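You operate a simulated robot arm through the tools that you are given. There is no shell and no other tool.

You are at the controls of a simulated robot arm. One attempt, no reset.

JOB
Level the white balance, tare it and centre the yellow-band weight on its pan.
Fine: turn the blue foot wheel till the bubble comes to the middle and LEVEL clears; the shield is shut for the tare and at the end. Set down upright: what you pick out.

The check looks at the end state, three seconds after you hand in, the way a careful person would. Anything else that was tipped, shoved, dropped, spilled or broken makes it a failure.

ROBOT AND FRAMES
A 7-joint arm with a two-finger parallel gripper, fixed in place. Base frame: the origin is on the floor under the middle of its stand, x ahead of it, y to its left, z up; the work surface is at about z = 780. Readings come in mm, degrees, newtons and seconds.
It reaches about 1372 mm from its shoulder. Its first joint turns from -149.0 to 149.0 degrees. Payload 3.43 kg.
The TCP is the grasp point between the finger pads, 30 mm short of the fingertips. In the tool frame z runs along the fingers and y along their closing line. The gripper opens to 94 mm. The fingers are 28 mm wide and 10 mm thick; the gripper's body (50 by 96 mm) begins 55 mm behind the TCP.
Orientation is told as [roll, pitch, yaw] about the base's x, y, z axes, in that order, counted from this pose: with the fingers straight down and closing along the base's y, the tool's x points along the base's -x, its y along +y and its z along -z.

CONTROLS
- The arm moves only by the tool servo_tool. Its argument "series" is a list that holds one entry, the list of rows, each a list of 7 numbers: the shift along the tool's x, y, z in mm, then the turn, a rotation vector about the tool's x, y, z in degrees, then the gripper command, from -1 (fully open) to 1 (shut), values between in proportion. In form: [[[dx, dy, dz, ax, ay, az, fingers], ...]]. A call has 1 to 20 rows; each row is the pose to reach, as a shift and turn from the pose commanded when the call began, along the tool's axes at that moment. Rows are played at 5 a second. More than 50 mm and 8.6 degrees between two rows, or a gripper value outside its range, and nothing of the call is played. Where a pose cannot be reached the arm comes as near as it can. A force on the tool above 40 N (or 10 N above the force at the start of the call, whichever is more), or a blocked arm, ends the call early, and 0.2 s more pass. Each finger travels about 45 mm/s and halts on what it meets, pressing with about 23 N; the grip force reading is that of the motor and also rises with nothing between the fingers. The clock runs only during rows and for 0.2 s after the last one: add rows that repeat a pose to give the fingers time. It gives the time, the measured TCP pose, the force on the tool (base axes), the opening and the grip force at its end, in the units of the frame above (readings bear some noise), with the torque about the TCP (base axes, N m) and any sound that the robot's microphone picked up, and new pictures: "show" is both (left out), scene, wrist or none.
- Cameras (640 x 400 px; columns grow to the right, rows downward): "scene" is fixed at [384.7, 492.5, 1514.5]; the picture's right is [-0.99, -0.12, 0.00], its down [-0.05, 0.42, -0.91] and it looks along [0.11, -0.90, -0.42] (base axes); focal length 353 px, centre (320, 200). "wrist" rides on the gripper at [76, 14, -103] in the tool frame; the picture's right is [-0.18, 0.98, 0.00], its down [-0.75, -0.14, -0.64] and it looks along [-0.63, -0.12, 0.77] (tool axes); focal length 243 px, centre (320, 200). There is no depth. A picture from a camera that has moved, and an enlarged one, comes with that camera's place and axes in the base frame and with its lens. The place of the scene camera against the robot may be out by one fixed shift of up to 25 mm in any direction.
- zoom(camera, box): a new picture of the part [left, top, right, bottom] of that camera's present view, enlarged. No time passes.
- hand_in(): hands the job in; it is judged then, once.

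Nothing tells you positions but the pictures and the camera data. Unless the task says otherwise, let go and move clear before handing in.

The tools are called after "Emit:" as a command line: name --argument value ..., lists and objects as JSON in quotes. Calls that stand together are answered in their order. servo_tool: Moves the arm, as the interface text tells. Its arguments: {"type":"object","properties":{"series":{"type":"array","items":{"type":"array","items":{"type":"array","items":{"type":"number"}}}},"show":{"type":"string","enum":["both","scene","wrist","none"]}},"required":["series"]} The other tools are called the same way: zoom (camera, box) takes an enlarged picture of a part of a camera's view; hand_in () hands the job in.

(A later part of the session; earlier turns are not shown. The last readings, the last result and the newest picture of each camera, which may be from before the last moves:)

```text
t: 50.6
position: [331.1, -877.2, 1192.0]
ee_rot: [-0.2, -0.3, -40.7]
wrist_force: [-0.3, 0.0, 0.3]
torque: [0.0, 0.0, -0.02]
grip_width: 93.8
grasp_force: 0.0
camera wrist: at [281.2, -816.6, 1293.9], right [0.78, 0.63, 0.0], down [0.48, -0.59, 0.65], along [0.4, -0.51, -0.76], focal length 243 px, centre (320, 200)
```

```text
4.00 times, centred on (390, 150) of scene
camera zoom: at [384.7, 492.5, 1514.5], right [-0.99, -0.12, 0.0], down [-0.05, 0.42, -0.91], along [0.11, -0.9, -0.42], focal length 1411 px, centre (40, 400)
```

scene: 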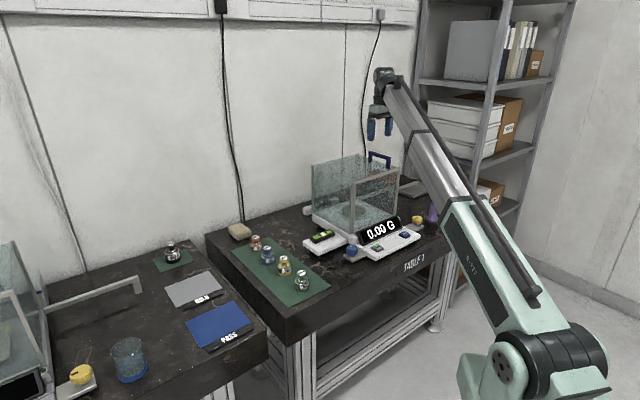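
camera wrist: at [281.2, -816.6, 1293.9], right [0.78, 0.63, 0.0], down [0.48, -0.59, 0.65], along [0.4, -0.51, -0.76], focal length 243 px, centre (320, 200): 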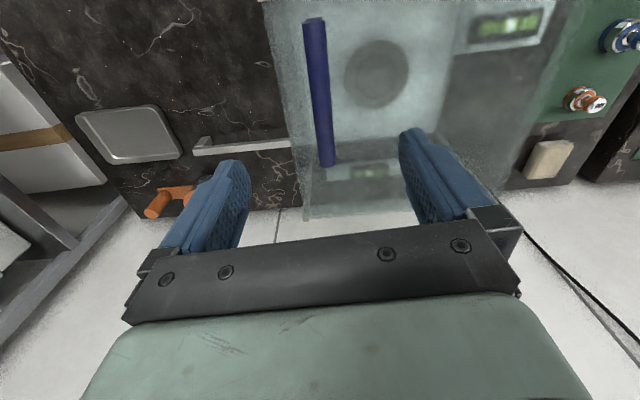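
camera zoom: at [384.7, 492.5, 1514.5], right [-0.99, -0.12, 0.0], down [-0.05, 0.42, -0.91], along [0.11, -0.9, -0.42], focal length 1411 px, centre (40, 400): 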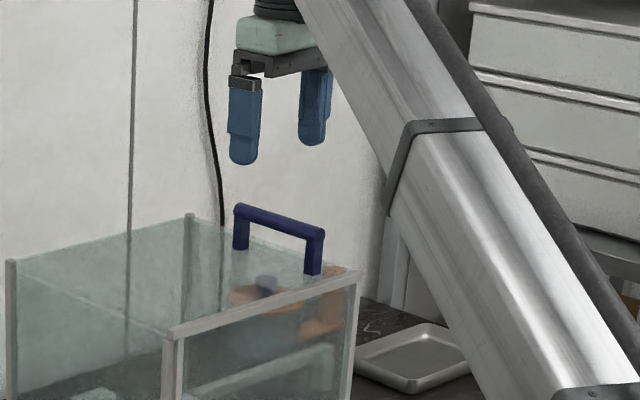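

Using both cameras, the handle bar's centre is about (327, -869, 1091), ~110 mm long, and the balance is turned about 5° from my wrist. I'll align to it and descend so the fingers straddle the bar well above the lid.

Emit:
servo_tool --series '[[[3, 1, 0, 0, 0, 2, -0.4], [8, 3.5, 4, 0, 0, 5.4, -0.4], [8, 3.5, 16, 0, 0, 5.4, -0.4], [8, 3.5, 32, 0, 0, 5.4, -0.4], [8, 3.5, 48, 0, 0, 5.4, -0.4], [8, 3.5, 60, 0, 0, 5.4, -0.4], [8, 3.5, 66, 0, 0, 5.4, -0.4], [8, 3.5, 66, 0, 0, 5.4, -0.4]]]'

Emit:
zoom --camera "wrist" --box '[220, 0, 440, 240]'

Emit:
zoom --camera "scene" --box '[340, 130, 420, 190]'

```text
t: 52.4
position: [326.3, -870.6, 1125.1]
ee_rot: [-0.3, -0.3, -46.1]
wrist_force: [-1.2, 0.4, 0.8]
torque: [-0.01, -0.01, 0.01]
grip_width: 66.0
grasp_force: 0.1
camera wrist: at [282.7, -804.6, 1227.2], right [0.84, 0.55, 0.0], down [0.42, -0.64, 0.65], along [0.35, -0.54, -0.76], focal length 243 px, centre (320, 200)
```

scene: 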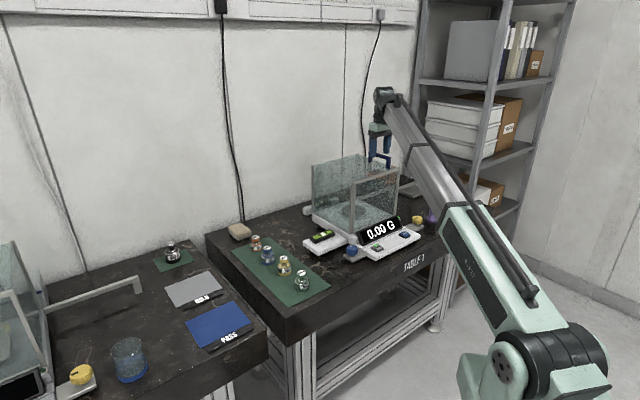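
wrist: 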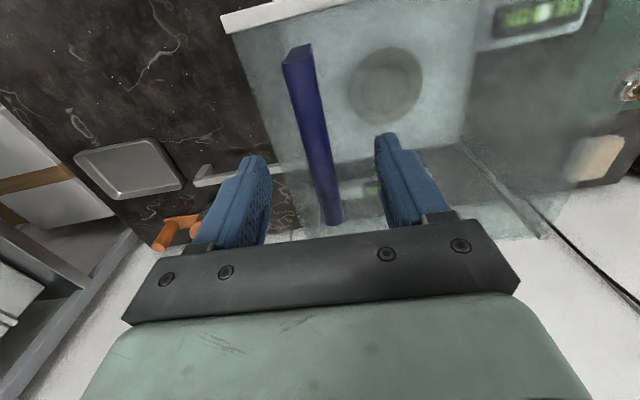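

```text
1.67 times, centred on (330, 120) of wrist
camera zoom: at [282.7, -804.6, 1227.2], right [0.84, 0.55, 0.0], down [0.42, -0.64, 0.65], along [0.35, -0.54, -0.76], focal length 404 px, centre (303, 333)
```

zoom: 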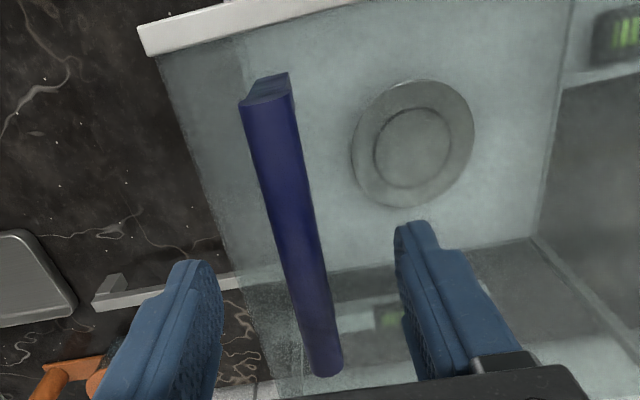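

```text
6.67 times, centred on (380, 160) of scene
camera zoom: at [384.7, 492.5, 1514.5], right [-0.99, -0.12, 0.0], down [-0.05, 0.42, -0.91], along [0.11, -0.9, -0.42], focal length 2352 px, centre (-80, 467)
```

zoom: 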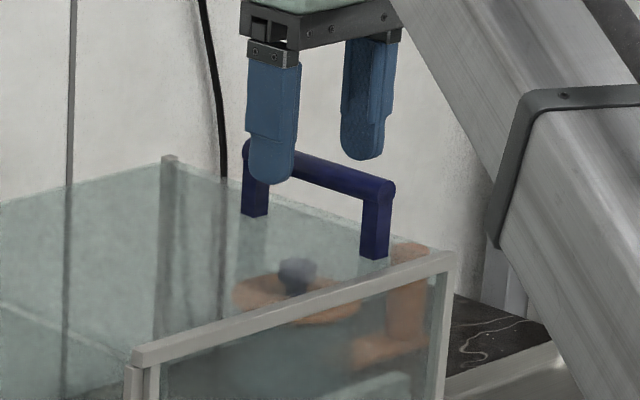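

The bar is centred between the fingers and parallel to them. Going down 20 mm and closing on the bar.

Emit:
servo_tool --series '[[[0, 0, 4, 0, 0, 0, -0.4], [0, 0, 11, 0, 0, 0, -0.4], [0, 0, 17, 0, 0, 0, -0.4], [0, 0, 20, 0, 0, 0, -0.4], [0, 0, 20, 0, 0, 0, 0], [0, 0, 20, 0, 0, 0, 0.3], [0, 0, 20, 0, 0, 0, 0.6], [0, 0, 20, 0, 0, 0, 1], [0, 0, 20, 0, 0, 0, 1], [0, 0, 20, 0, 0, 0, 1]]]' --show "wrist"

Emit:
zoom --camera "scene" --box '[340, 130, 420, 190]'

```text
t: 54.6
position: [325.3, -869.5, 1104.5]
ee_rot: [-0.3, -0.3, -46.0]
wrist_force: [-5.6, -4.6, 0.3]
torque: [0.02, 0.13, 1.29]
grip_width: 15.9
grasp_force: 44.9
camera wrist: at [282.5, -804.6, 1207.0], right [0.83, 0.55, 0.0], down [0.42, -0.64, 0.65], along [0.35, -0.54, -0.76], focal length 243 px, centre (320, 200)
```

wrist: 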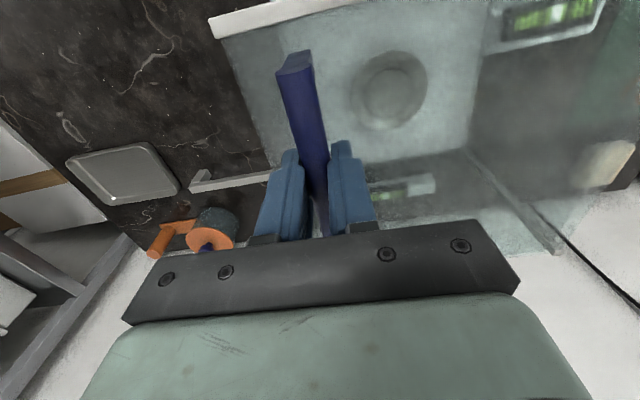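

```text
6.67 times, centred on (380, 160) of scene
camera zoom: at [384.7, 492.5, 1514.5], right [-0.99, -0.12, 0.0], down [-0.05, 0.42, -0.91], along [0.11, -0.9, -0.42], focal length 2352 px, centre (-80, 467)
```

zoom: 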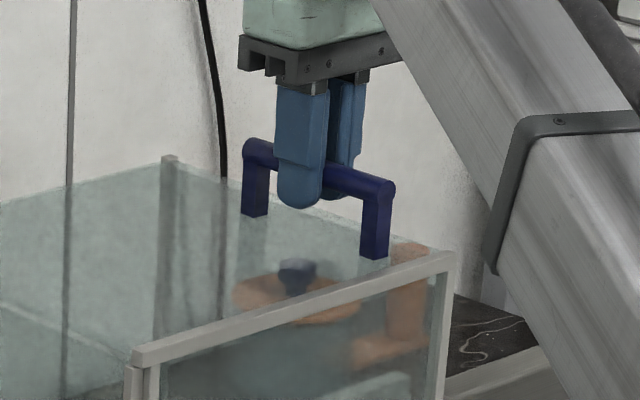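

Firm grip on the handle. I'll test sliding it to the right (away from the weights) with a small 15 mm pull.

Emit:
servo_tool --series '[[[0, -1, 0, 0, 0, 0, 1], [0, -3, 0, 0, 0, 0, 1], [0, -6, 0, 0, 0, 0, 1], [0, -9, 0, 0, 0, 0, 1], [0, -12, 0, 0, 0, 0, 1], [0, -15, 0, 0, 0, 0, 1], [0, -15, 0, 0, 0, 0, 1]]]' --show "wrist"

Emit:
zoom --camera "scene" --box '[300, 130, 420, 220]'

```text
t: 56.2
position: [316.1, -880.3, 1105.8]
ee_rot: [-0.1, -0.2, -46.0]
wrist_force: [-3.2, 3.9, -15.7]
torque: [-0.34, -0.38, 1.32]
grip_width: 15.8
grasp_force: 44.6
camera wrist: at [272.5, -814.8, 1207.1], right [0.84, 0.55, 0.0], down [0.42, -0.64, 0.65], along [0.35, -0.54, -0.76], focal length 243 px, centre (320, 200)
```

wrist: 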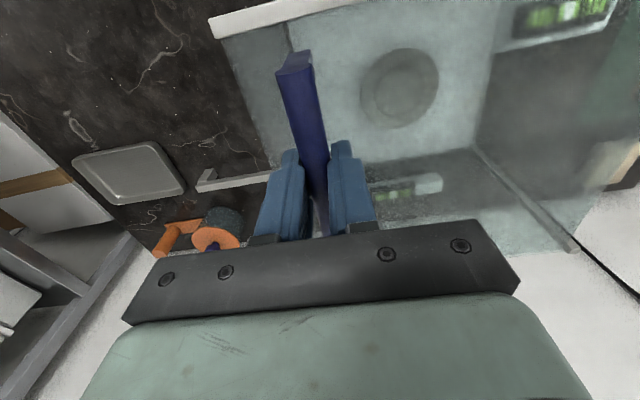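

```text
4.44 times, centred on (360, 175) of scene
camera zoom: at [384.7, 492.5, 1514.5], right [-0.99, -0.12, 0.0], down [-0.05, 0.42, -0.91], along [0.11, -0.9, -0.42], focal length 1568 px, centre (142, 311)
```

zoom: 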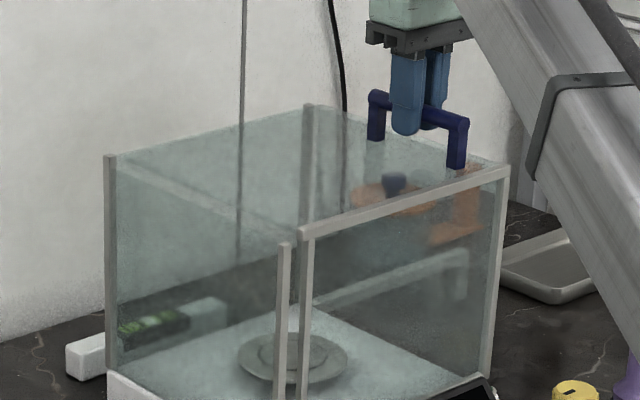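

The lid and front panel slide together to the right along the rail. Continuing the pull steadily.

Emit:
servo_tool --series '[[[0, -3, 0, 0, 0, 0, 1], [0, -9, 0, 0, 0, 0, 1], [0, -17, 0, 0, 0, 0, 1], [0, -26, 0, 0, 0, 0, 1], [0, -35, 0, 0, 0, 0, 1], [0, -44, 0, 0, 0, 0, 1], [0, -53, 0, 0, 0, 0, 1], [0, -62, 0, 0, 0, 0, 1], [0, -71, 0, 0, 0, 0, 1], [0, -80, 0, 0, 0, 0, 1], [0, -89, 0, 0, 0, 0, 1], [0, -96, 0, 0, 0, 0, 1], [0, -100, 0, 0, 0, 0, 1]]]' --show "scene"

Emit:
zoom --camera "scene" --box '[300, 130, 440, 240]'

```text
t: 59.0
position: [244.1, -952.0, 1106.7]
ee_rot: [-0.2, -0.3, -46.0]
wrist_force: [8.0, -5.4, -18.7]
torque: [0.25, 0.28, 1.25]
grip_width: 15.8
grasp_force: 45.5
```

scene: 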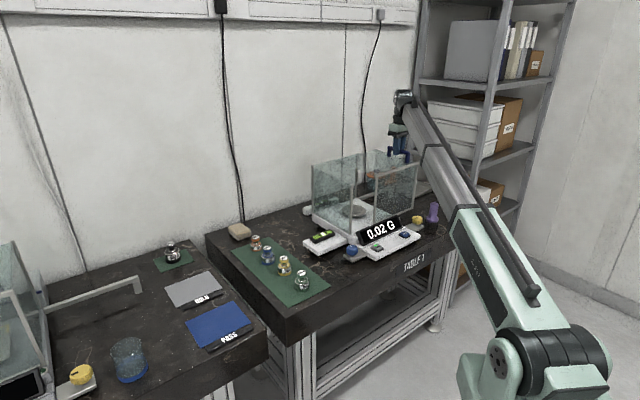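

```text
3.64 times, centred on (370, 185) of scene
camera zoom: at [384.7, 492.5, 1514.5], right [-0.99, -0.12, 0.0], down [-0.05, 0.42, -0.91], along [0.11, -0.9, -0.42], focal length 1283 px, centre (138, 254)
```

zoom: 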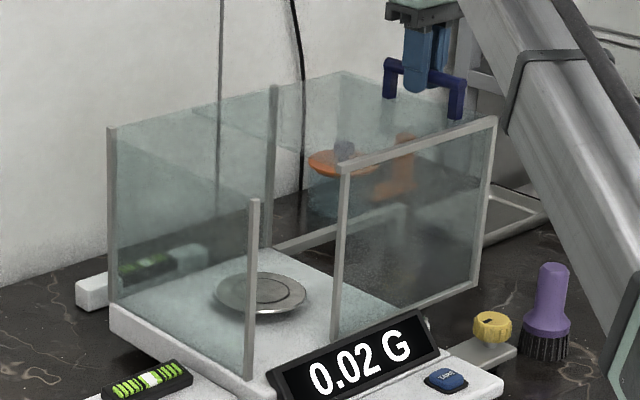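

Sliding smoothly; about 115 mm open. Continuing another 95 mm.

Emit:
servo_tool --series '[[[0, -3, 0, 0, 0, 0, 1], [0, -9, 0, 0, 0, 0, 1], [0, -17, 0, 0, 0, 0, 1], [0, -26, 0, 0, 0, 0, 1], [0, -35, 0, 0, 0, 0, 1], [0, -44, 0, 0, 0, 0, 1], [0, -53, 0, 0, 0, 0, 1], [0, -62, 0, 0, 0, 0, 1], [0, -71, 0, 0, 0, 0, 1], [0, -80, 0, 0, 0, 0, 1], [0, -88, 0, 0, 0, 0, 1], [0, -93, 0, 0, 0, 0, 1], [0, -95, 0, 0, 0, 0, 1]]]' --show "scene"

Emit:
zoom --camera "scene" --box '[300, 130, 460, 240]'

```text
t: 61.8
position: [177.4, -1017.4, 1106.6]
ee_rot: [-0.2, -0.4, -46.1]
wrist_force: [21.6, -18.6, -11.4]
torque: [-0.39, -0.45, 1.25]
grip_width: 16.1
grasp_force: 45.2
```

scene: 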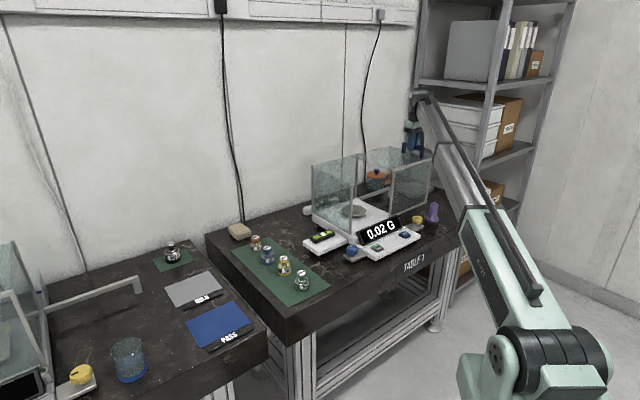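

```text
3.64 times, centred on (380, 185) of scene
camera zoom: at [384.7, 492.5, 1514.5], right [-0.99, -0.12, 0.0], down [-0.05, 0.42, -0.91], along [0.11, -0.9, -0.42], focal length 1283 px, centre (102, 254)
```

zoom: 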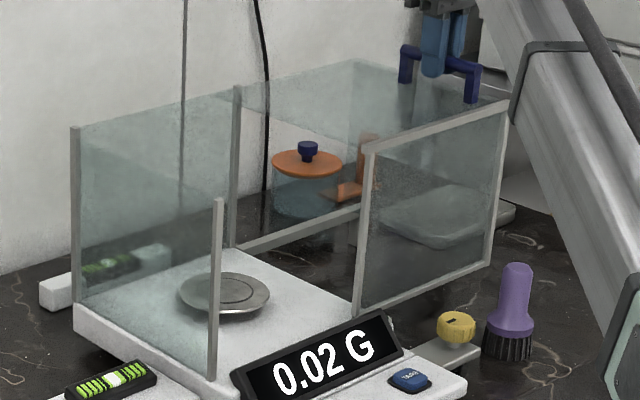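

About 210 mm open. The track runs at exactly 45°, so there's a side load from my 1° error; I'll ease that off and slide a little further for clearance, watching for the end stop.

Emit:
servo_tool --series '[[[-1.5, -2, 0, 0, 0, 0, 1], [-3, -6, 0.5, 0, 0, 0, 1], [-3.2, -11, 0.5, 0, 0, 0, 1], [-3.4, -16, 0.5, 0, 0, 0, 1], [-3.5, -20, 0.5, 0, 0, 0, 1], [-3.5, -22, 0.5, 0, 0, 0, 1], [-3.5, -22, 0.5, 0, 0, 0, 1]]]' --show "wrist"

Emit:
zoom --camera "scene" --box '[300, 130, 460, 240]'

```text
t: 63.4
position: [160.7, -1033.7, 1107.7]
ee_rot: [-0.2, 0.0, -46.2]
wrist_force: [-5.0, 6.2, -13.1]
torque: [0.61, 0.64, 1.27]
grip_width: 16.0
grasp_force: 44.7
camera wrist: at [118.3, -967.9, 1208.7], right [0.84, 0.55, 0.0], down [0.42, -0.64, 0.64], along [0.35, -0.54, -0.77], focal length 243 px, centre (320, 200)
```

wrist: 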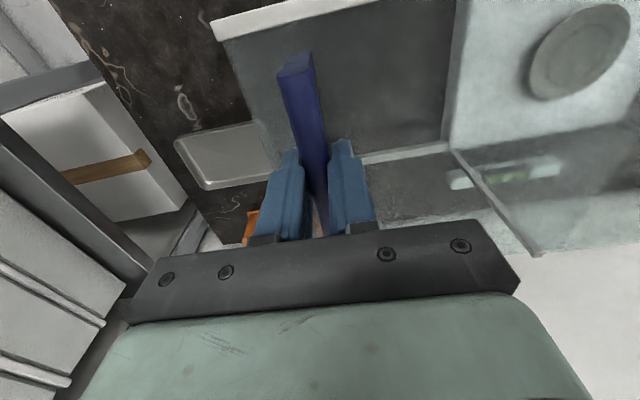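

```text
3.64 times, centred on (380, 185) of scene
camera zoom: at [384.7, 492.5, 1514.5], right [-0.99, -0.12, 0.0], down [-0.05, 0.42, -0.91], along [0.11, -0.9, -0.42], focal length 1283 px, centre (102, 254)
```

zoom: 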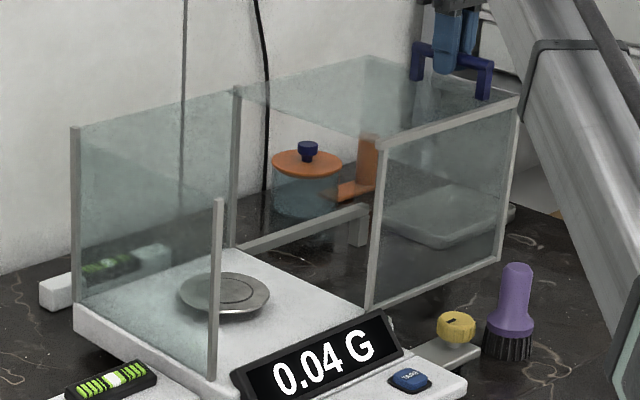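

The shield is open about 232 mm, giving plenty of room around the pan. Now I'll release the handle and rise clear of it.

Emit:
servo_tool --series '[[[0, 0, 0, 0, 0, 0, 0.5], [0, 0, 0, 0, 0, 0, 0.1], [0, 0, 0, 0, 0, 0, -0.3], [0, 0, 0, 0, 0, 0, -0.3], [0, 0, -5, 0, 0, 0, -0.3], [0, 0, -15, 0, 0, 0, -0.3], [0, 0, -30, 0, 0, 0, -0.3], [0, 0, -45, 0, 0, 0, -0.3], [0, 0, -57, 0, 0, 0, -0.3], [0, 0, -62, 0, 0, 0, -0.3], [0, 0, -62, 0, 0, 0, -0.3]]]'

Emit:
zoom --camera "scene" --box '[300, 120, 460, 240]'

```text
t: 65.8
position: [162.6, -1033.1, 1168.7]
ee_rot: [-0.2, -0.3, -46.1]
wrist_force: [0.2, 0.3, 0.0]
torque: [0.03, 0.0, 0.03]
grip_width: 60.9
grasp_force: 0.0
camera wrist: at [118.8, -967.4, 1270.5], right [0.84, 0.55, 0.0], down [0.42, -0.64, 0.65], along [0.35, -0.54, -0.76], focal length 243 px, centre (320, 200)
```

scene: 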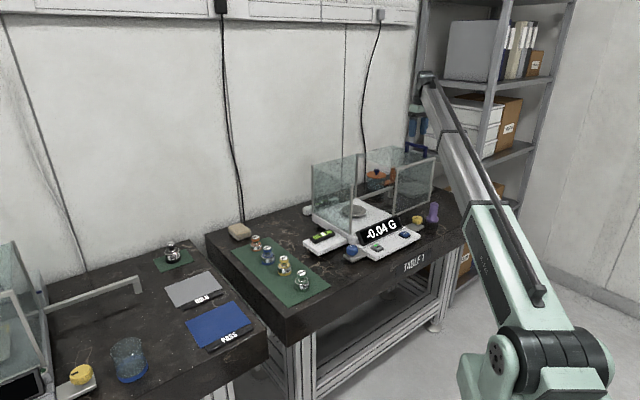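
wrist: 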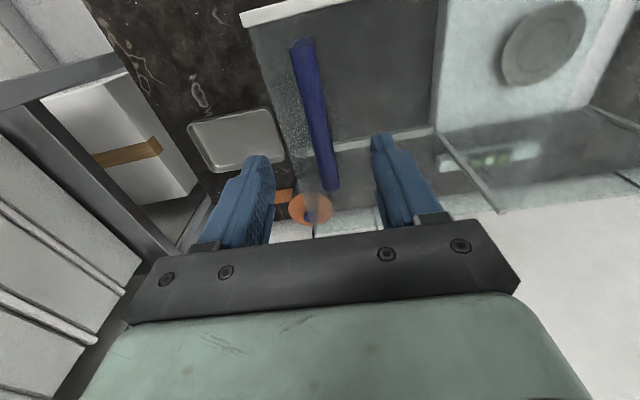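

```text
3.33 times, centred on (380, 180) of scene
camera zoom: at [384.7, 492.5, 1514.5], right [-0.99, -0.12, 0.0], down [-0.05, 0.42, -0.91], along [0.11, -0.9, -0.42], focal length 1176 px, centre (120, 267)
```

zoom: 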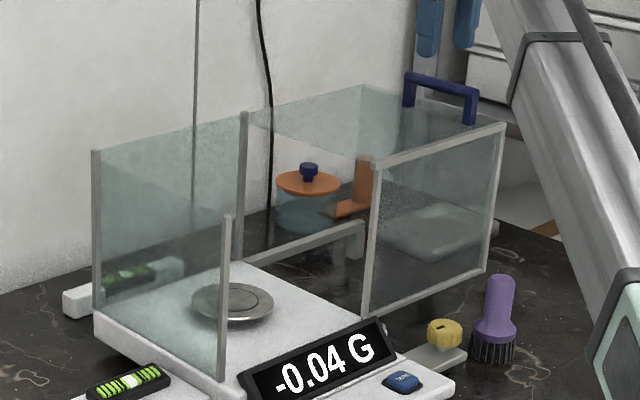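

The handle is free and the shield stays open. On the way to the weights I'll stop above the pan to measure its centre.

Emit:
servo_tool --series '[[[0, 6, 0, 0, 0, 0, -0.3], [-2, 20, 0, 0, 0, 0, -0.3], [-4, 42, 0, 0, 0, 0, -0.5], [-7, 66, 0, 0, 0, 0, -1], [-9, 92, 0, 0, 0, -0.3, -1], [-12, 118, 2, 0, 0, -0.5, -1], [-15, 144, 4, 0, 0, -0.7, -1], [-18, 170, 6, 0, 0, -0.9, -1], [-21, 196, 8, 0, 0, -1.1, -1], [-24, 222, 10, 0, 0, -1.1, -1], [-27, 248, 12, 0, 0, -1.1, -1], [-29, 272, 14, 0, 0, -1.1, -1], [-31, 294, 16, 0, 0, -1.1, -1], [-32, 310, 18, 0, 0, -1.1, -1], [-33, 318, 18, 0, 0, -1.1, -1], [-33, 319, 18, 0, 0, -1.1, -1], [-33, 319, 18, 0, 0, -1.1, -1]]]'

Emit:
zoom --camera "wrist" --box '[220, 0, 420, 160]'

```text
t: 69.4
position: [414.3, -835.2, 1148.9]
ee_rot: [-0.2, -0.3, -45.0]
wrist_force: [0.0, 0.3, 0.0]
torque: [-0.02, -0.02, -0.01]
grip_width: 94.1
grasp_force: 0.0
camera wrist: at [369.9, -770.5, 1251.5], right [0.82, 0.57, 0.0], down [0.43, -0.63, 0.65], along [0.36, -0.53, -0.76], focal length 243 px, centre (320, 200)
```

scene: 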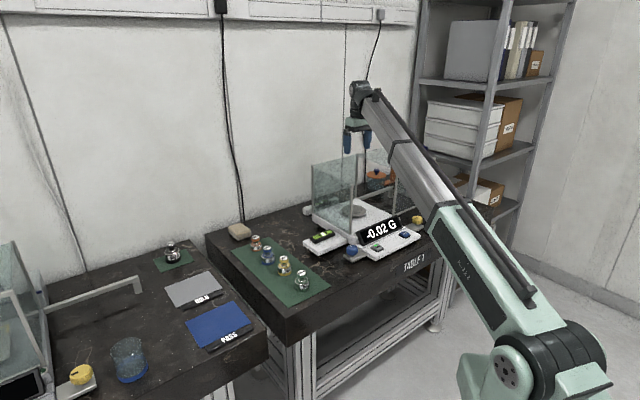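
wrist: 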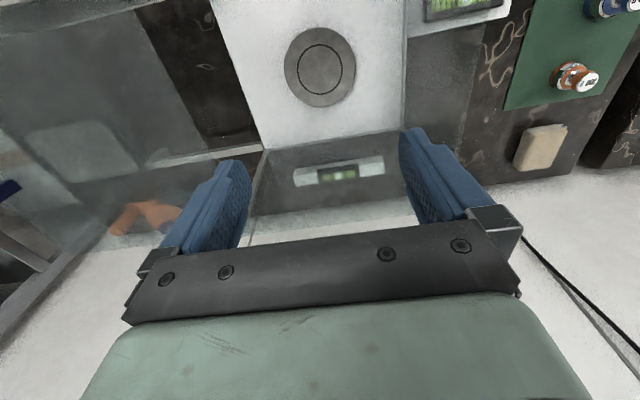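

```text
2.50 times, centred on (320, 80) of wrist
camera zoom: at [369.9, -770.5, 1251.5], right [0.82, 0.57, 0.0], down [0.43, -0.63, 0.65], along [0.36, -0.53, -0.76], focal length 606 px, centre (320, 500)
```

zoom: 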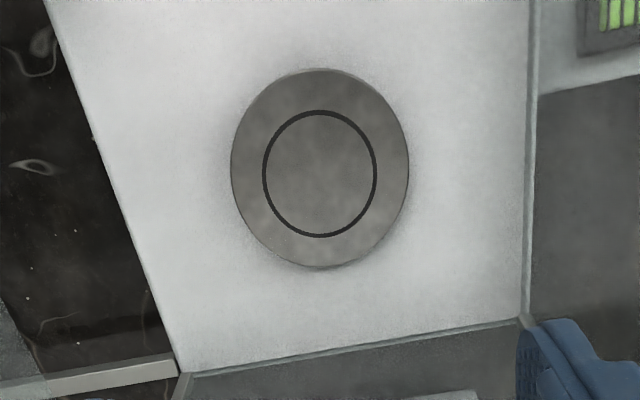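

The pan's ring centre comes out near (417, -839) with its top around z≈855. Now across the left wall (staying high) to above the yellow-band weight near (632, -486).

Emit:
servo_tool --series '[[[0, 6, 0, 0, 0, 0, -1], [0, 20, 0, 0, 0, 0, -1], [0, 42, 0, 0, 0, 0, -1], [0, 66, 0, 0, 0, 0, -1], [2, 92, 0, 0, 0, 0, -1], [6, 118, 2, 0, 0, 0, -1], [12, 144, 4, 0, 0, 0, -1], [18, 170, 6, 0, 0, 0, -1], [26, 196, 8, 0, 0, 0, -1], [34, 222, 14, 0, 0, 0, -1], [43, 248, 22, 0, 0, 0, -1], [52, 274, 32, 0, 0, 0, -1], [61, 300, 44, 0, 0, 0, -1], [70, 326, 56, 0, 0, 0, -1], [78, 350, 68, 0, 0, 0, -1], [85, 372, 80, 0, 0, 0, -1], [90, 388, 90, 0, 0, 0, -1], [92, 397, 97, 0, 0, 0, -1], [93, 401, 100, 0, 0, 0, -1], [93, 401, 100, 0, 0, 0, -1]]]'

Emit:
zoom --camera "wrist" --box '[220, 0, 420, 200]'

Emit:
zoom --camera "scene" --box '[220, 200, 340, 310]'

```text
t: 73.6
position: [632.0, -488.3, 1047.4]
ee_rot: [-0.2, -0.2, -45.0]
wrist_force: [0.1, -0.5, 0.0]
torque: [0.0, 0.0, 0.02]
grip_width: 94.0
grasp_force: 0.1
camera wrist: at [588.3, -423.0, 1149.6], right [0.82, 0.57, 0.0], down [0.43, -0.63, 0.65], along [0.36, -0.53, -0.76], focal length 243 px, centre (320, 200)
```

scene: 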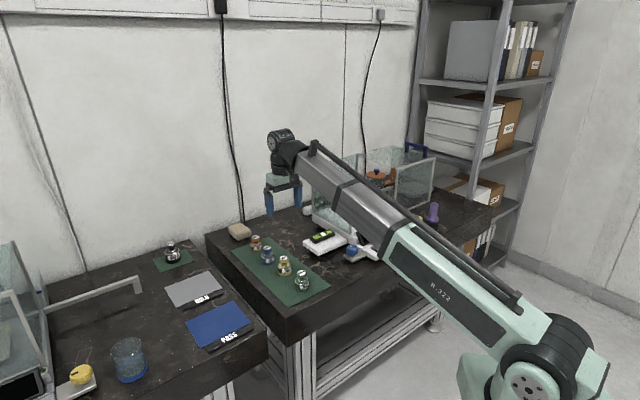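
wrist: 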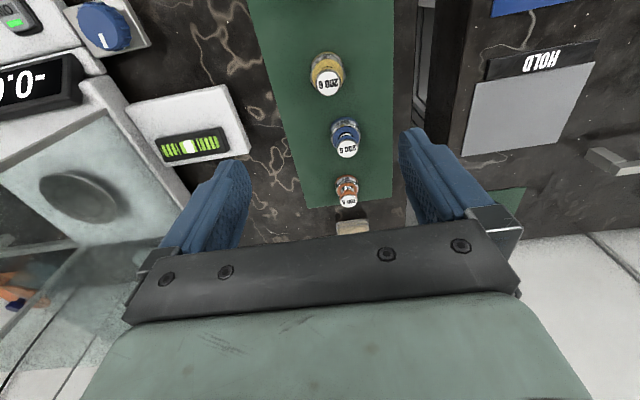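

```text
2.00 times, centred on (320, 100) of wrist
camera zoom: at [588.3, -423.0, 1149.6], right [0.82, 0.57, 0.0], down [0.43, -0.63, 0.65], along [0.36, -0.53, -0.76], focal length 485 px, centre (320, 400)
```

zoom: 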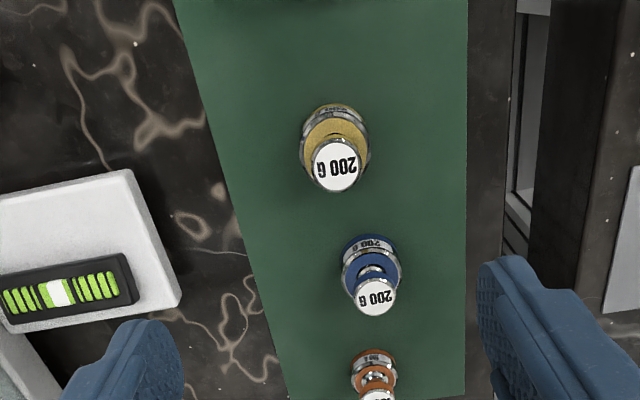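

```text
3.64 times, centred on (280, 255) of scene
camera zoom: at [384.7, 492.5, 1514.5], right [-0.99, -0.12, 0.0], down [-0.05, 0.42, -0.91], along [0.11, -0.9, -0.42], focal length 1283 px, centre (466, 0)
```

zoom: 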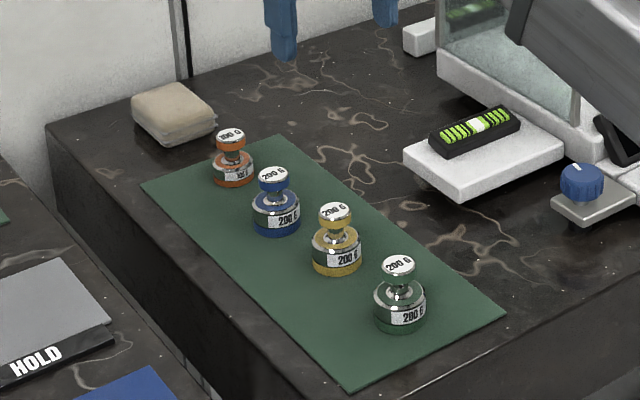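

The yellow weight is right below me, about 10 mm to the left; its neighbours are ~98 mm away along the row, so my finger direction is clear. I'll centre over it and lower to just above its top to judge heights.

Emit:
servo_tool --series '[[[1, 5, 6, 0, 0, 0, -1], [2, 10, 20, 0, 0, 0, -1], [2, 10, 40, 0, 0, 0, -1], [2, 10, 62, 0, 0, 0, -1], [2, 10, 84, 0, 0, 0, -1], [2, 10, 106, 0, 0, 0, -1], [2, 10, 128, 0, 0, 0, -1], [2, 10, 146, 0, 0, 0, -1], [2, 10, 155, 0, 0, 0, -1], [2, 10, 157, 0, 0, 0, -1], [2, 10, 157, 0, 0, 0, -1]]]'

Emit:
zoom --camera "wrist" --box '[240, 60, 420, 200]'

Emit:
zoom --camera "scene" --box '[250, 220, 330, 290]'

```text
t: 76.0
position: [637.5, -478.7, 891.7]
ee_rot: [-0.3, -0.2, -45.0]
wrist_force: [-0.5, 0.7, 0.1]
torque: [-0.01, -0.03, 0.0]
grip_width: 93.9
grasp_force: 0.0
camera wrist: at [593.4, -414.8, 992.9], right [0.82, 0.57, 0.0], down [0.43, -0.63, 0.65], along [0.36, -0.53, -0.76], focal length 243 px, centre (320, 200)
```

scene: 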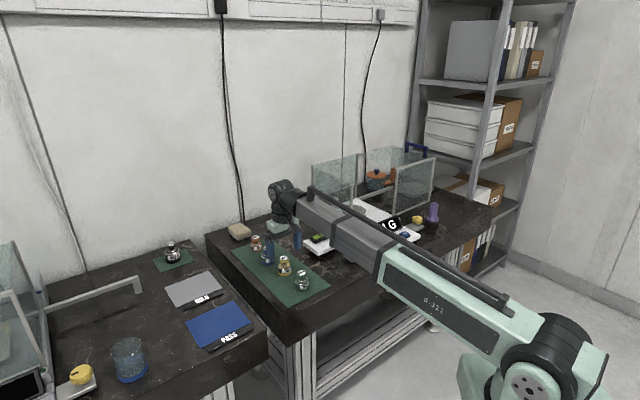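
wrist: 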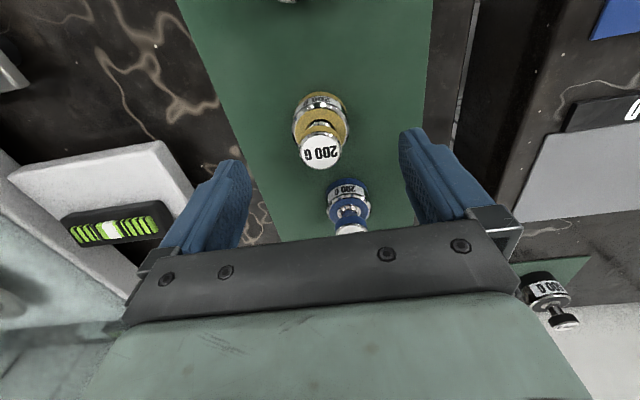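

```text
2.86 times, centred on (330, 130) of wrist
camera zoom: at [593.4, -414.8, 992.9], right [0.82, 0.57, 0.0], down [0.43, -0.63, 0.65], along [0.36, -0.53, -0.76], focal length 693 px, centre (291, 400)
```

zoom: 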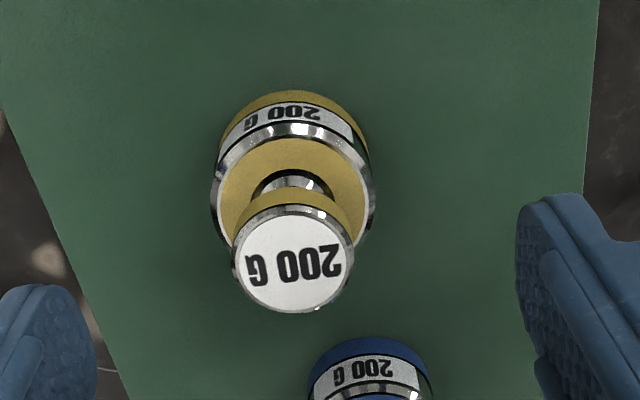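

```text
5.71 times, centred on (290, 255) of scene
camera zoom: at [384.7, 492.5, 1514.5], right [-0.99, -0.12, 0.0], down [-0.05, 0.42, -0.91], along [0.11, -0.9, -0.42], focal length 2016 px, centre (491, -114)
```

zoom: 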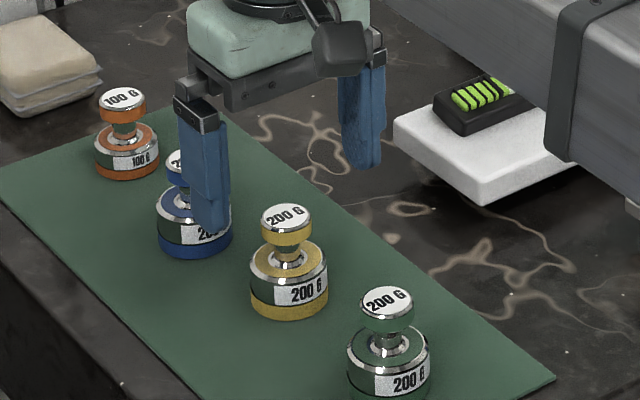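

Comparing both views: the weight's cap (about 29 mm wide) spans roughly z 838–849 and the body's top is near 817. I'll grip the cap with the fingertips at about z=823, clear of the body.

Emit:
servo_tool --series '[[[-0.5, 0.3, 4, 0, 0, 0, -1], [-1, 0.5, 14, 0, 0, 0, -1], [-1, 0.5, 26, 0, 0, 0, -1], [-1, 0.5, 35, 0, 0, 0, -1], [-1, 0.5, 38.5, 0, 0, 0, -1], [-1, 0.5, 38.5, 0, 0, 0, -1]]]'

Emit:
zoom --camera "wrist" --box '[240, 80, 420, 220]'

Emit:
zoom --camera "scene" --box '[250, 220, 330, 290]'

```text
t: 77.4
position: [638.8, -478.6, 851.8]
ee_rot: [-0.2, -0.3, -45.0]
wrist_force: [0.0, 0.4, -0.5]
torque: [-0.02, 0.0, -0.01]
grip_width: 94.0
grasp_force: 0.0
camera wrist: at [594.7, -414.7, 953.9], right [0.82, 0.57, 0.0], down [0.43, -0.63, 0.65], along [0.36, -0.53, -0.76], focal length 243 px, centre (320, 200)
```

scene: 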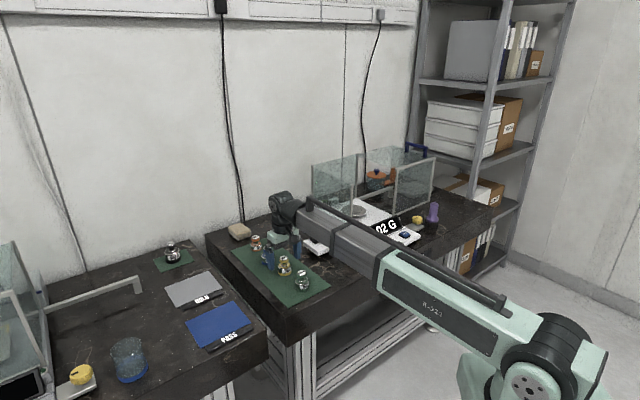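
wrist: 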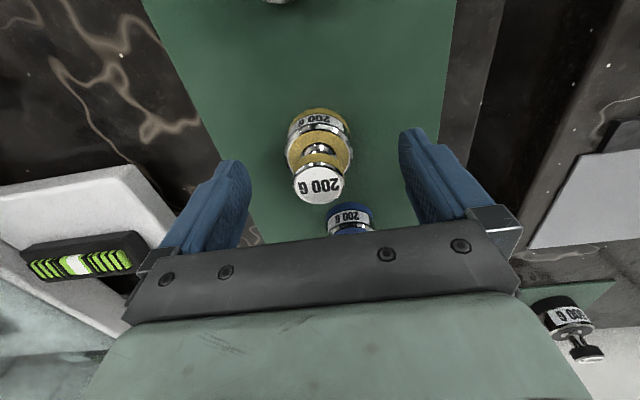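

```text
2.86 times, centred on (330, 150) of wrist
camera zoom: at [594.7, -414.7, 953.9], right [0.82, 0.57, 0.0], down [0.43, -0.63, 0.65], along [0.36, -0.53, -0.76], focal length 693 px, centre (291, 343)
```

zoom: 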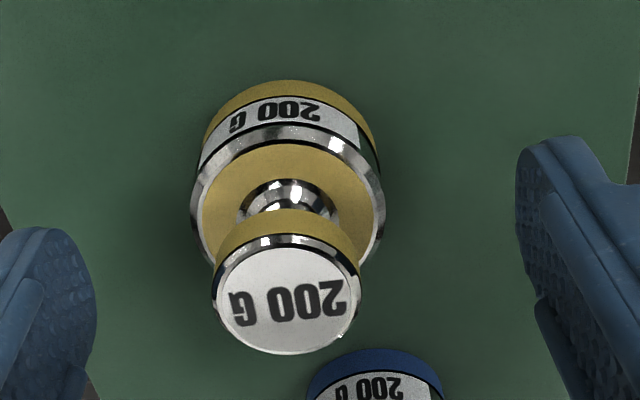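

```text
5.71 times, centred on (290, 255) of scene
camera zoom: at [384.7, 492.5, 1514.5], right [-0.99, -0.12, 0.0], down [-0.05, 0.42, -0.91], along [0.11, -0.9, -0.42], focal length 2016 px, centre (491, -114)
```

zoom: 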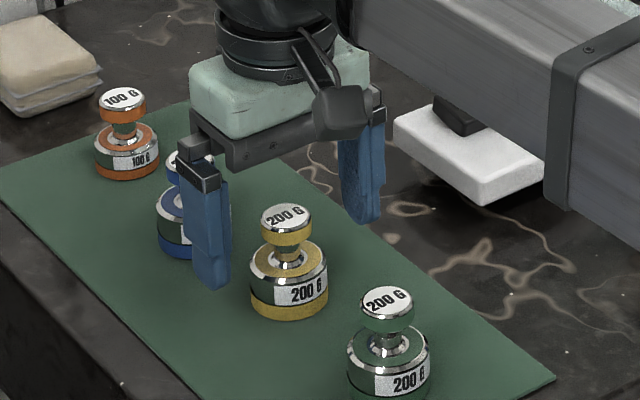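

Everything lines up: cap between the pads, tips just above the body. Closing.

Emit:
servo_tool --series '[[[0, 0, 0, 0, 0, 0, -0.5], [0, 0, 0, 0, 0, 0, -0.1], [0, 0, 0, 0, 0, 0, 0.2], [0, 0, 0, 0, 0, 0, 0.4], [0, 0, 0, 0, 0, 0, 0.7], [0, 0, 0, 0, 0, 0, 1], [0, 0, 0, 0, 0, 0, 1], [0, 0, 0, 0, 0, 0, 1]]]'

Emit:
zoom --camera "scene" --box '[250, 220, 330, 290]'

```text
t: 79.2
position: [640.0, -479.6, 851.5]
ee_rot: [-0.3, -0.3, -44.9]
wrist_force: [-0.9, -1.2, 1.9]
torque: [-0.01, -0.02, 0.02]
grip_width: 29.5
grasp_force: 22.7
camera wrist: at [594.6, -414.7, 954.0], right [0.82, 0.57, 0.0], down [0.43, -0.63, 0.65], along [0.36, -0.53, -0.76], focal length 243 px, centre (320, 200)
```

scene: 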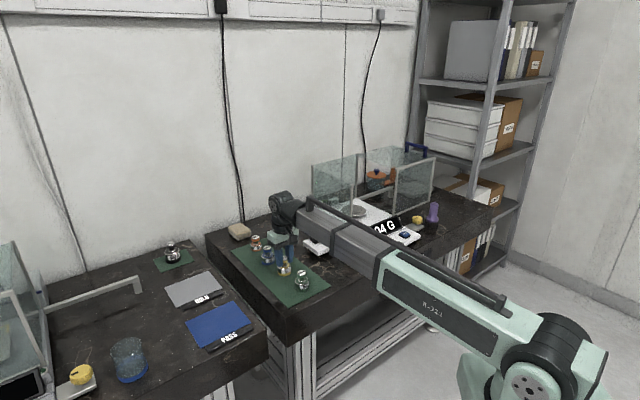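
wrist: 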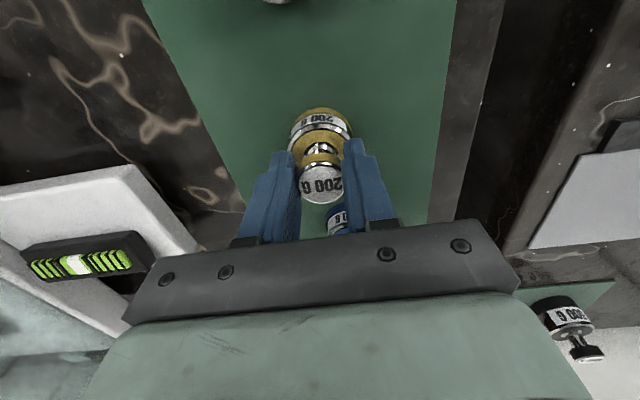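

```text
5.71 times, centred on (290, 255) of scene
camera zoom: at [384.7, 492.5, 1514.5], right [-0.99, -0.12, 0.0], down [-0.05, 0.42, -0.91], along [0.11, -0.9, -0.42], focal length 2016 px, centre (491, -114)
```

zoom: 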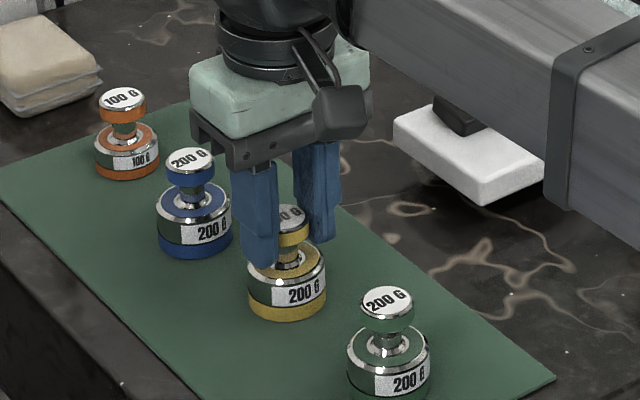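

Cap gripped (29.5 mm). Lifting gently and checking that the weight comes up straight.

Emit:
servo_tool --series '[[[0, 0, -2, 0, 0, 0, 1], [0, 0, -6, 0, 0, 0, 1], [0, 0, -12, 0, 0, 0, 1], [0, 0, -20, 0, 0, 0, 1], [0, 0, -30, 0, 0, 0, 1], [0, 0, -42, 0, 0, 0, 1], [0, 0, -54, 0, 0, 0, 1], [0, 0, -60, 0, 0, 0, 1], [0, 0, -60, 0, 0, 0, 1]]]'

Emit:
zoom --camera "scene" --box '[250, 200, 330, 290]'

```text
t: 81.2
position: [640.1, -479.4, 912.7]
ee_rot: [-0.2, -0.3, -44.9]
wrist_force: [-0.4, 0.1, -2.7]
torque: [-0.02, 0.02, 0.01]
grip_width: 29.5
grasp_force: 22.5
camera wrist: at [595.2, -414.6, 1014.5], right [0.82, 0.57, 0.0], down [0.43, -0.63, 0.65], along [0.36, -0.53, -0.76], focal length 243 px, centre (320, 200)
```

scene: 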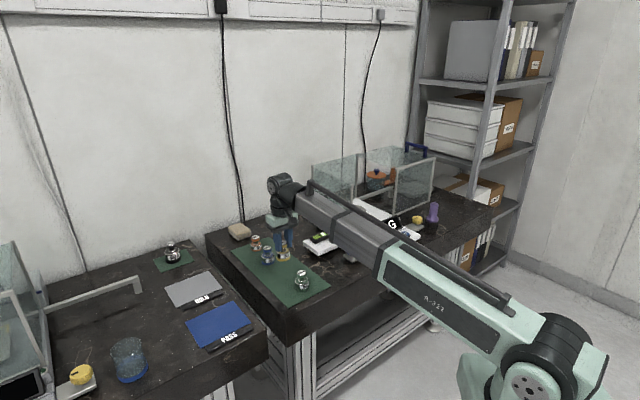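
wrist: 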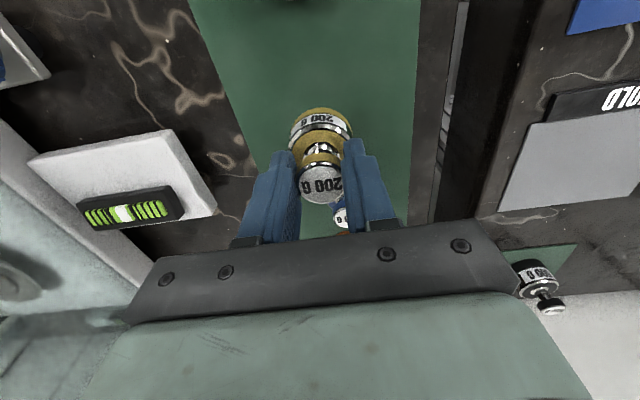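

```text
4.44 times, centred on (290, 245) of scene
camera zoom: at [384.7, 492.5, 1514.5], right [-0.99, -0.12, 0.0], down [-0.05, 0.42, -0.91], along [0.11, -0.9, -0.42], focal length 1568 px, centre (453, 0)
```

zoom: 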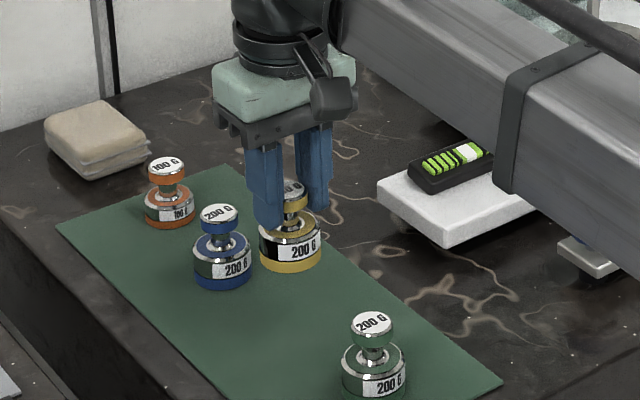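

The weight is up and hanging straight. Now raising and carrying it back over the left wall with generous clearance (weight's underside near z=1095 against a wall top of ~1055).

Emit:
servo_tool --series '[[[0, 0, -8, 0, 0, 0, 1], [0, -2, -24, 0, 0, 0, 1], [-2, -8, -46, 0, 0, 0, 1], [-5, -18, -70, 0, 0, 0, 1], [-9, -32, -94, 0, 0, 0, 1], [-14, -50, -118, 0, 0, 0, 1], [-20, -70, -142, 0, 0, 0, 1], [-26, -90, -164, 0, 0, 0, 1], [-32, -110, -184, 0, 0, 0, 1], [-38, -128, -202, 0, 0, 0, 1], [-44, -146, -218, 0, 0, 0, 1], [-50, -162, -232, 0, 0, 0, 1], [-55, -176, -242, 0, 0, 0, 1], [-60, -186, -247, 0, 0, 0, 1], [-62, -190, -247, 0, 0, 0, 1], [-62, -190, -247, 0, 0, 0, 1]]]'

Emit:
zoom --camera "scene" --box '[270, 90, 430, 230]'

```text
t: 84.6
position: [547.8, -657.7, 1159.0]
ee_rot: [-0.2, -0.3, -45.0]
wrist_force: [0.6, 0.6, -1.1]
torque: [-0.02, 0.01, -0.01]
grip_width: 29.3
grasp_force: 23.3
camera wrist: at [503.2, -592.9, 1262.3], right [0.82, 0.57, 0.0], down [0.43, -0.63, 0.65], along [0.36, -0.53, -0.76], focal length 243 px, centre (320, 200)
```

scene: 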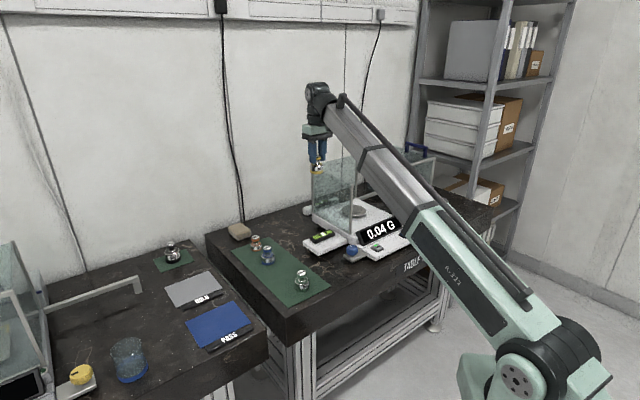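
wrist: 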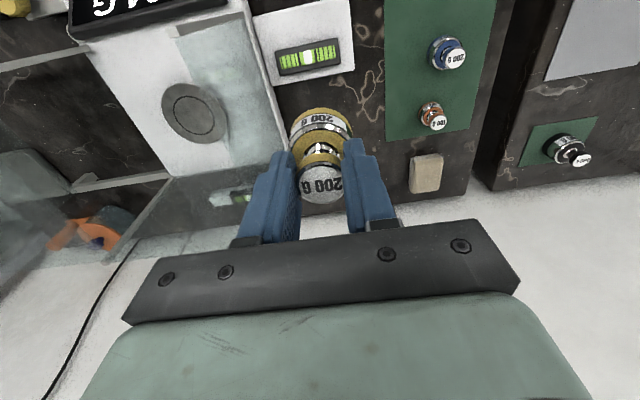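

```text
2.86 times, centred on (350, 160) of scene
camera zoom: at [384.7, 492.5, 1514.5], right [-0.99, -0.12, 0.0], down [-0.05, 0.42, -0.91], along [0.11, -0.9, -0.42], focal length 1008 px, centre (234, 314)
```

zoom: 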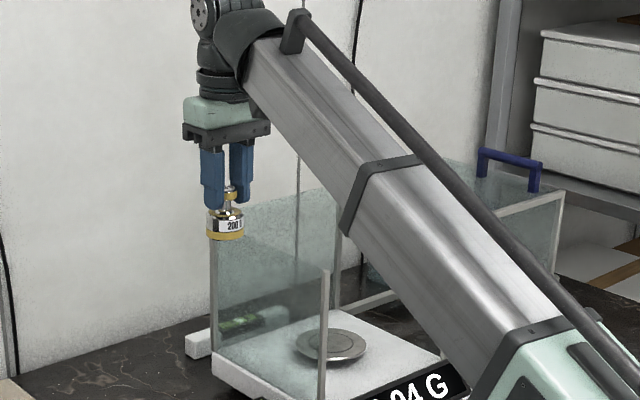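

On track with clear margins. Continuing across the wall to above the pan.

Emit:
servo_tool --series '[[[-1, -6, 0, 0, 0, 0, 1], [-3, -18, 0, 0, 0, 0, 1], [-6, -36, 0, 0, 0, 0, 1], [-10, -58, 0, 0, 0, 0, 1], [-14, -82, 0, 0, 0, 0, 1], [-18, -106, 0, 0, 0, 0, 1], [-22, -130, 0, 0, 0, 0, 1], [-26, -154, 0, 0, 0, 0, 1], [-30, -178, 0, 0, 0, 0, 1], [-33, -198, 0, 0, 0, 0, 1], [-35, -212, 0, 0, 0, 0, 1], [-35.7, -219, 0, 0, 0, 0, 1], [-35.7, -220.7, 0, 0, 0, 0, 1], [-35.7, -220.7, 0, 0, 0, 0, 1]]]'

Emit:
zoom --camera "wrist" --box '[220, 0, 420, 200]'

Emit:
zoom --camera "scene" --box '[280, 90, 440, 240]'

```text
t: 87.6
position: [417.8, -838.8, 1160.9]
ee_rot: [-0.1, -0.3, -45.0]
wrist_force: [0.7, -0.4, -2.8]
torque: [0.01, -0.01, 0.01]
grip_width: 29.6
grasp_force: 22.7
camera wrist: at [372.7, -773.3, 1262.8], right [0.82, 0.57, 0.0], down [0.43, -0.63, 0.65], along [0.36, -0.53, -0.76], focal length 243 px, centre (320, 200)
```

scene: 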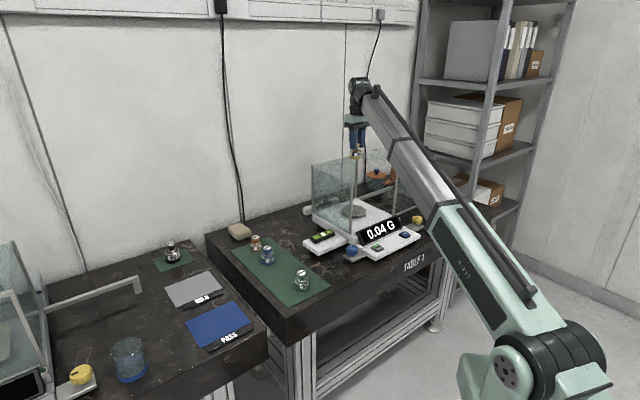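
wrist: 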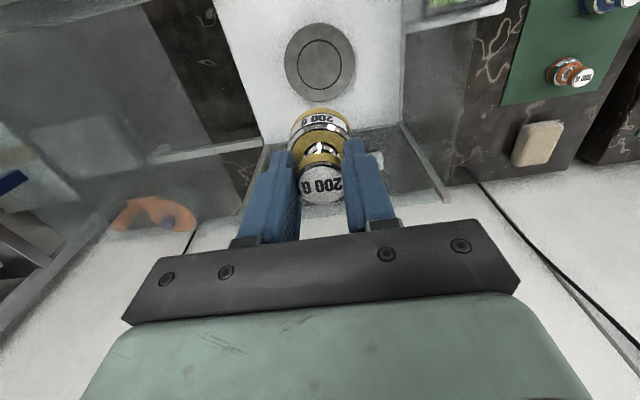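

```text
2.00 times, centred on (320, 100) of wrist
camera zoom: at [372.7, -773.3, 1262.8], right [0.82, 0.57, 0.0], down [0.43, -0.63, 0.65], along [0.36, -0.53, -0.76], focal length 485 px, centre (320, 400)
```

zoom: 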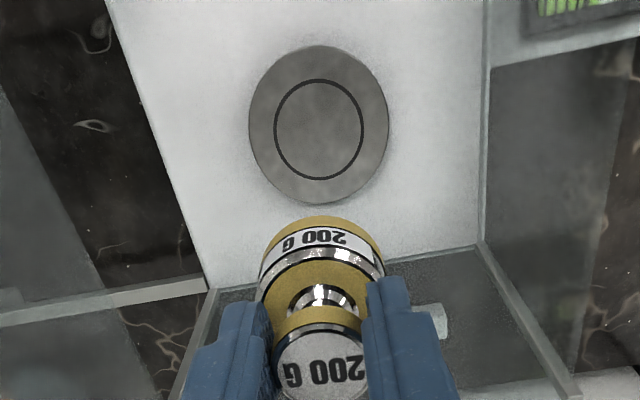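

```text
2.67 times, centred on (360, 165) of scene
camera zoom: at [384.7, 492.5, 1514.5], right [-0.99, -0.12, 0.0], down [-0.05, 0.42, -0.91], along [0.11, -0.9, -0.42], focal length 941 px, centre (213, 293)
```

zoom: 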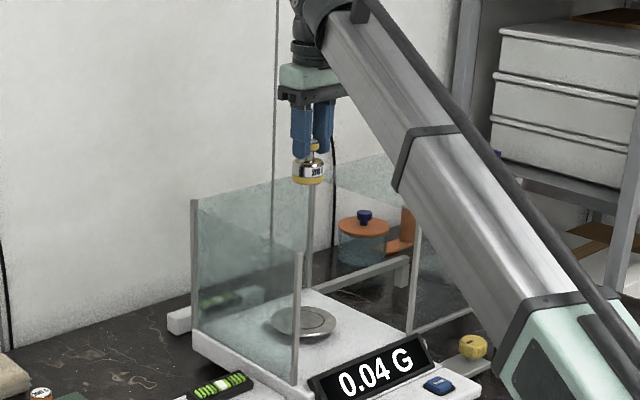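

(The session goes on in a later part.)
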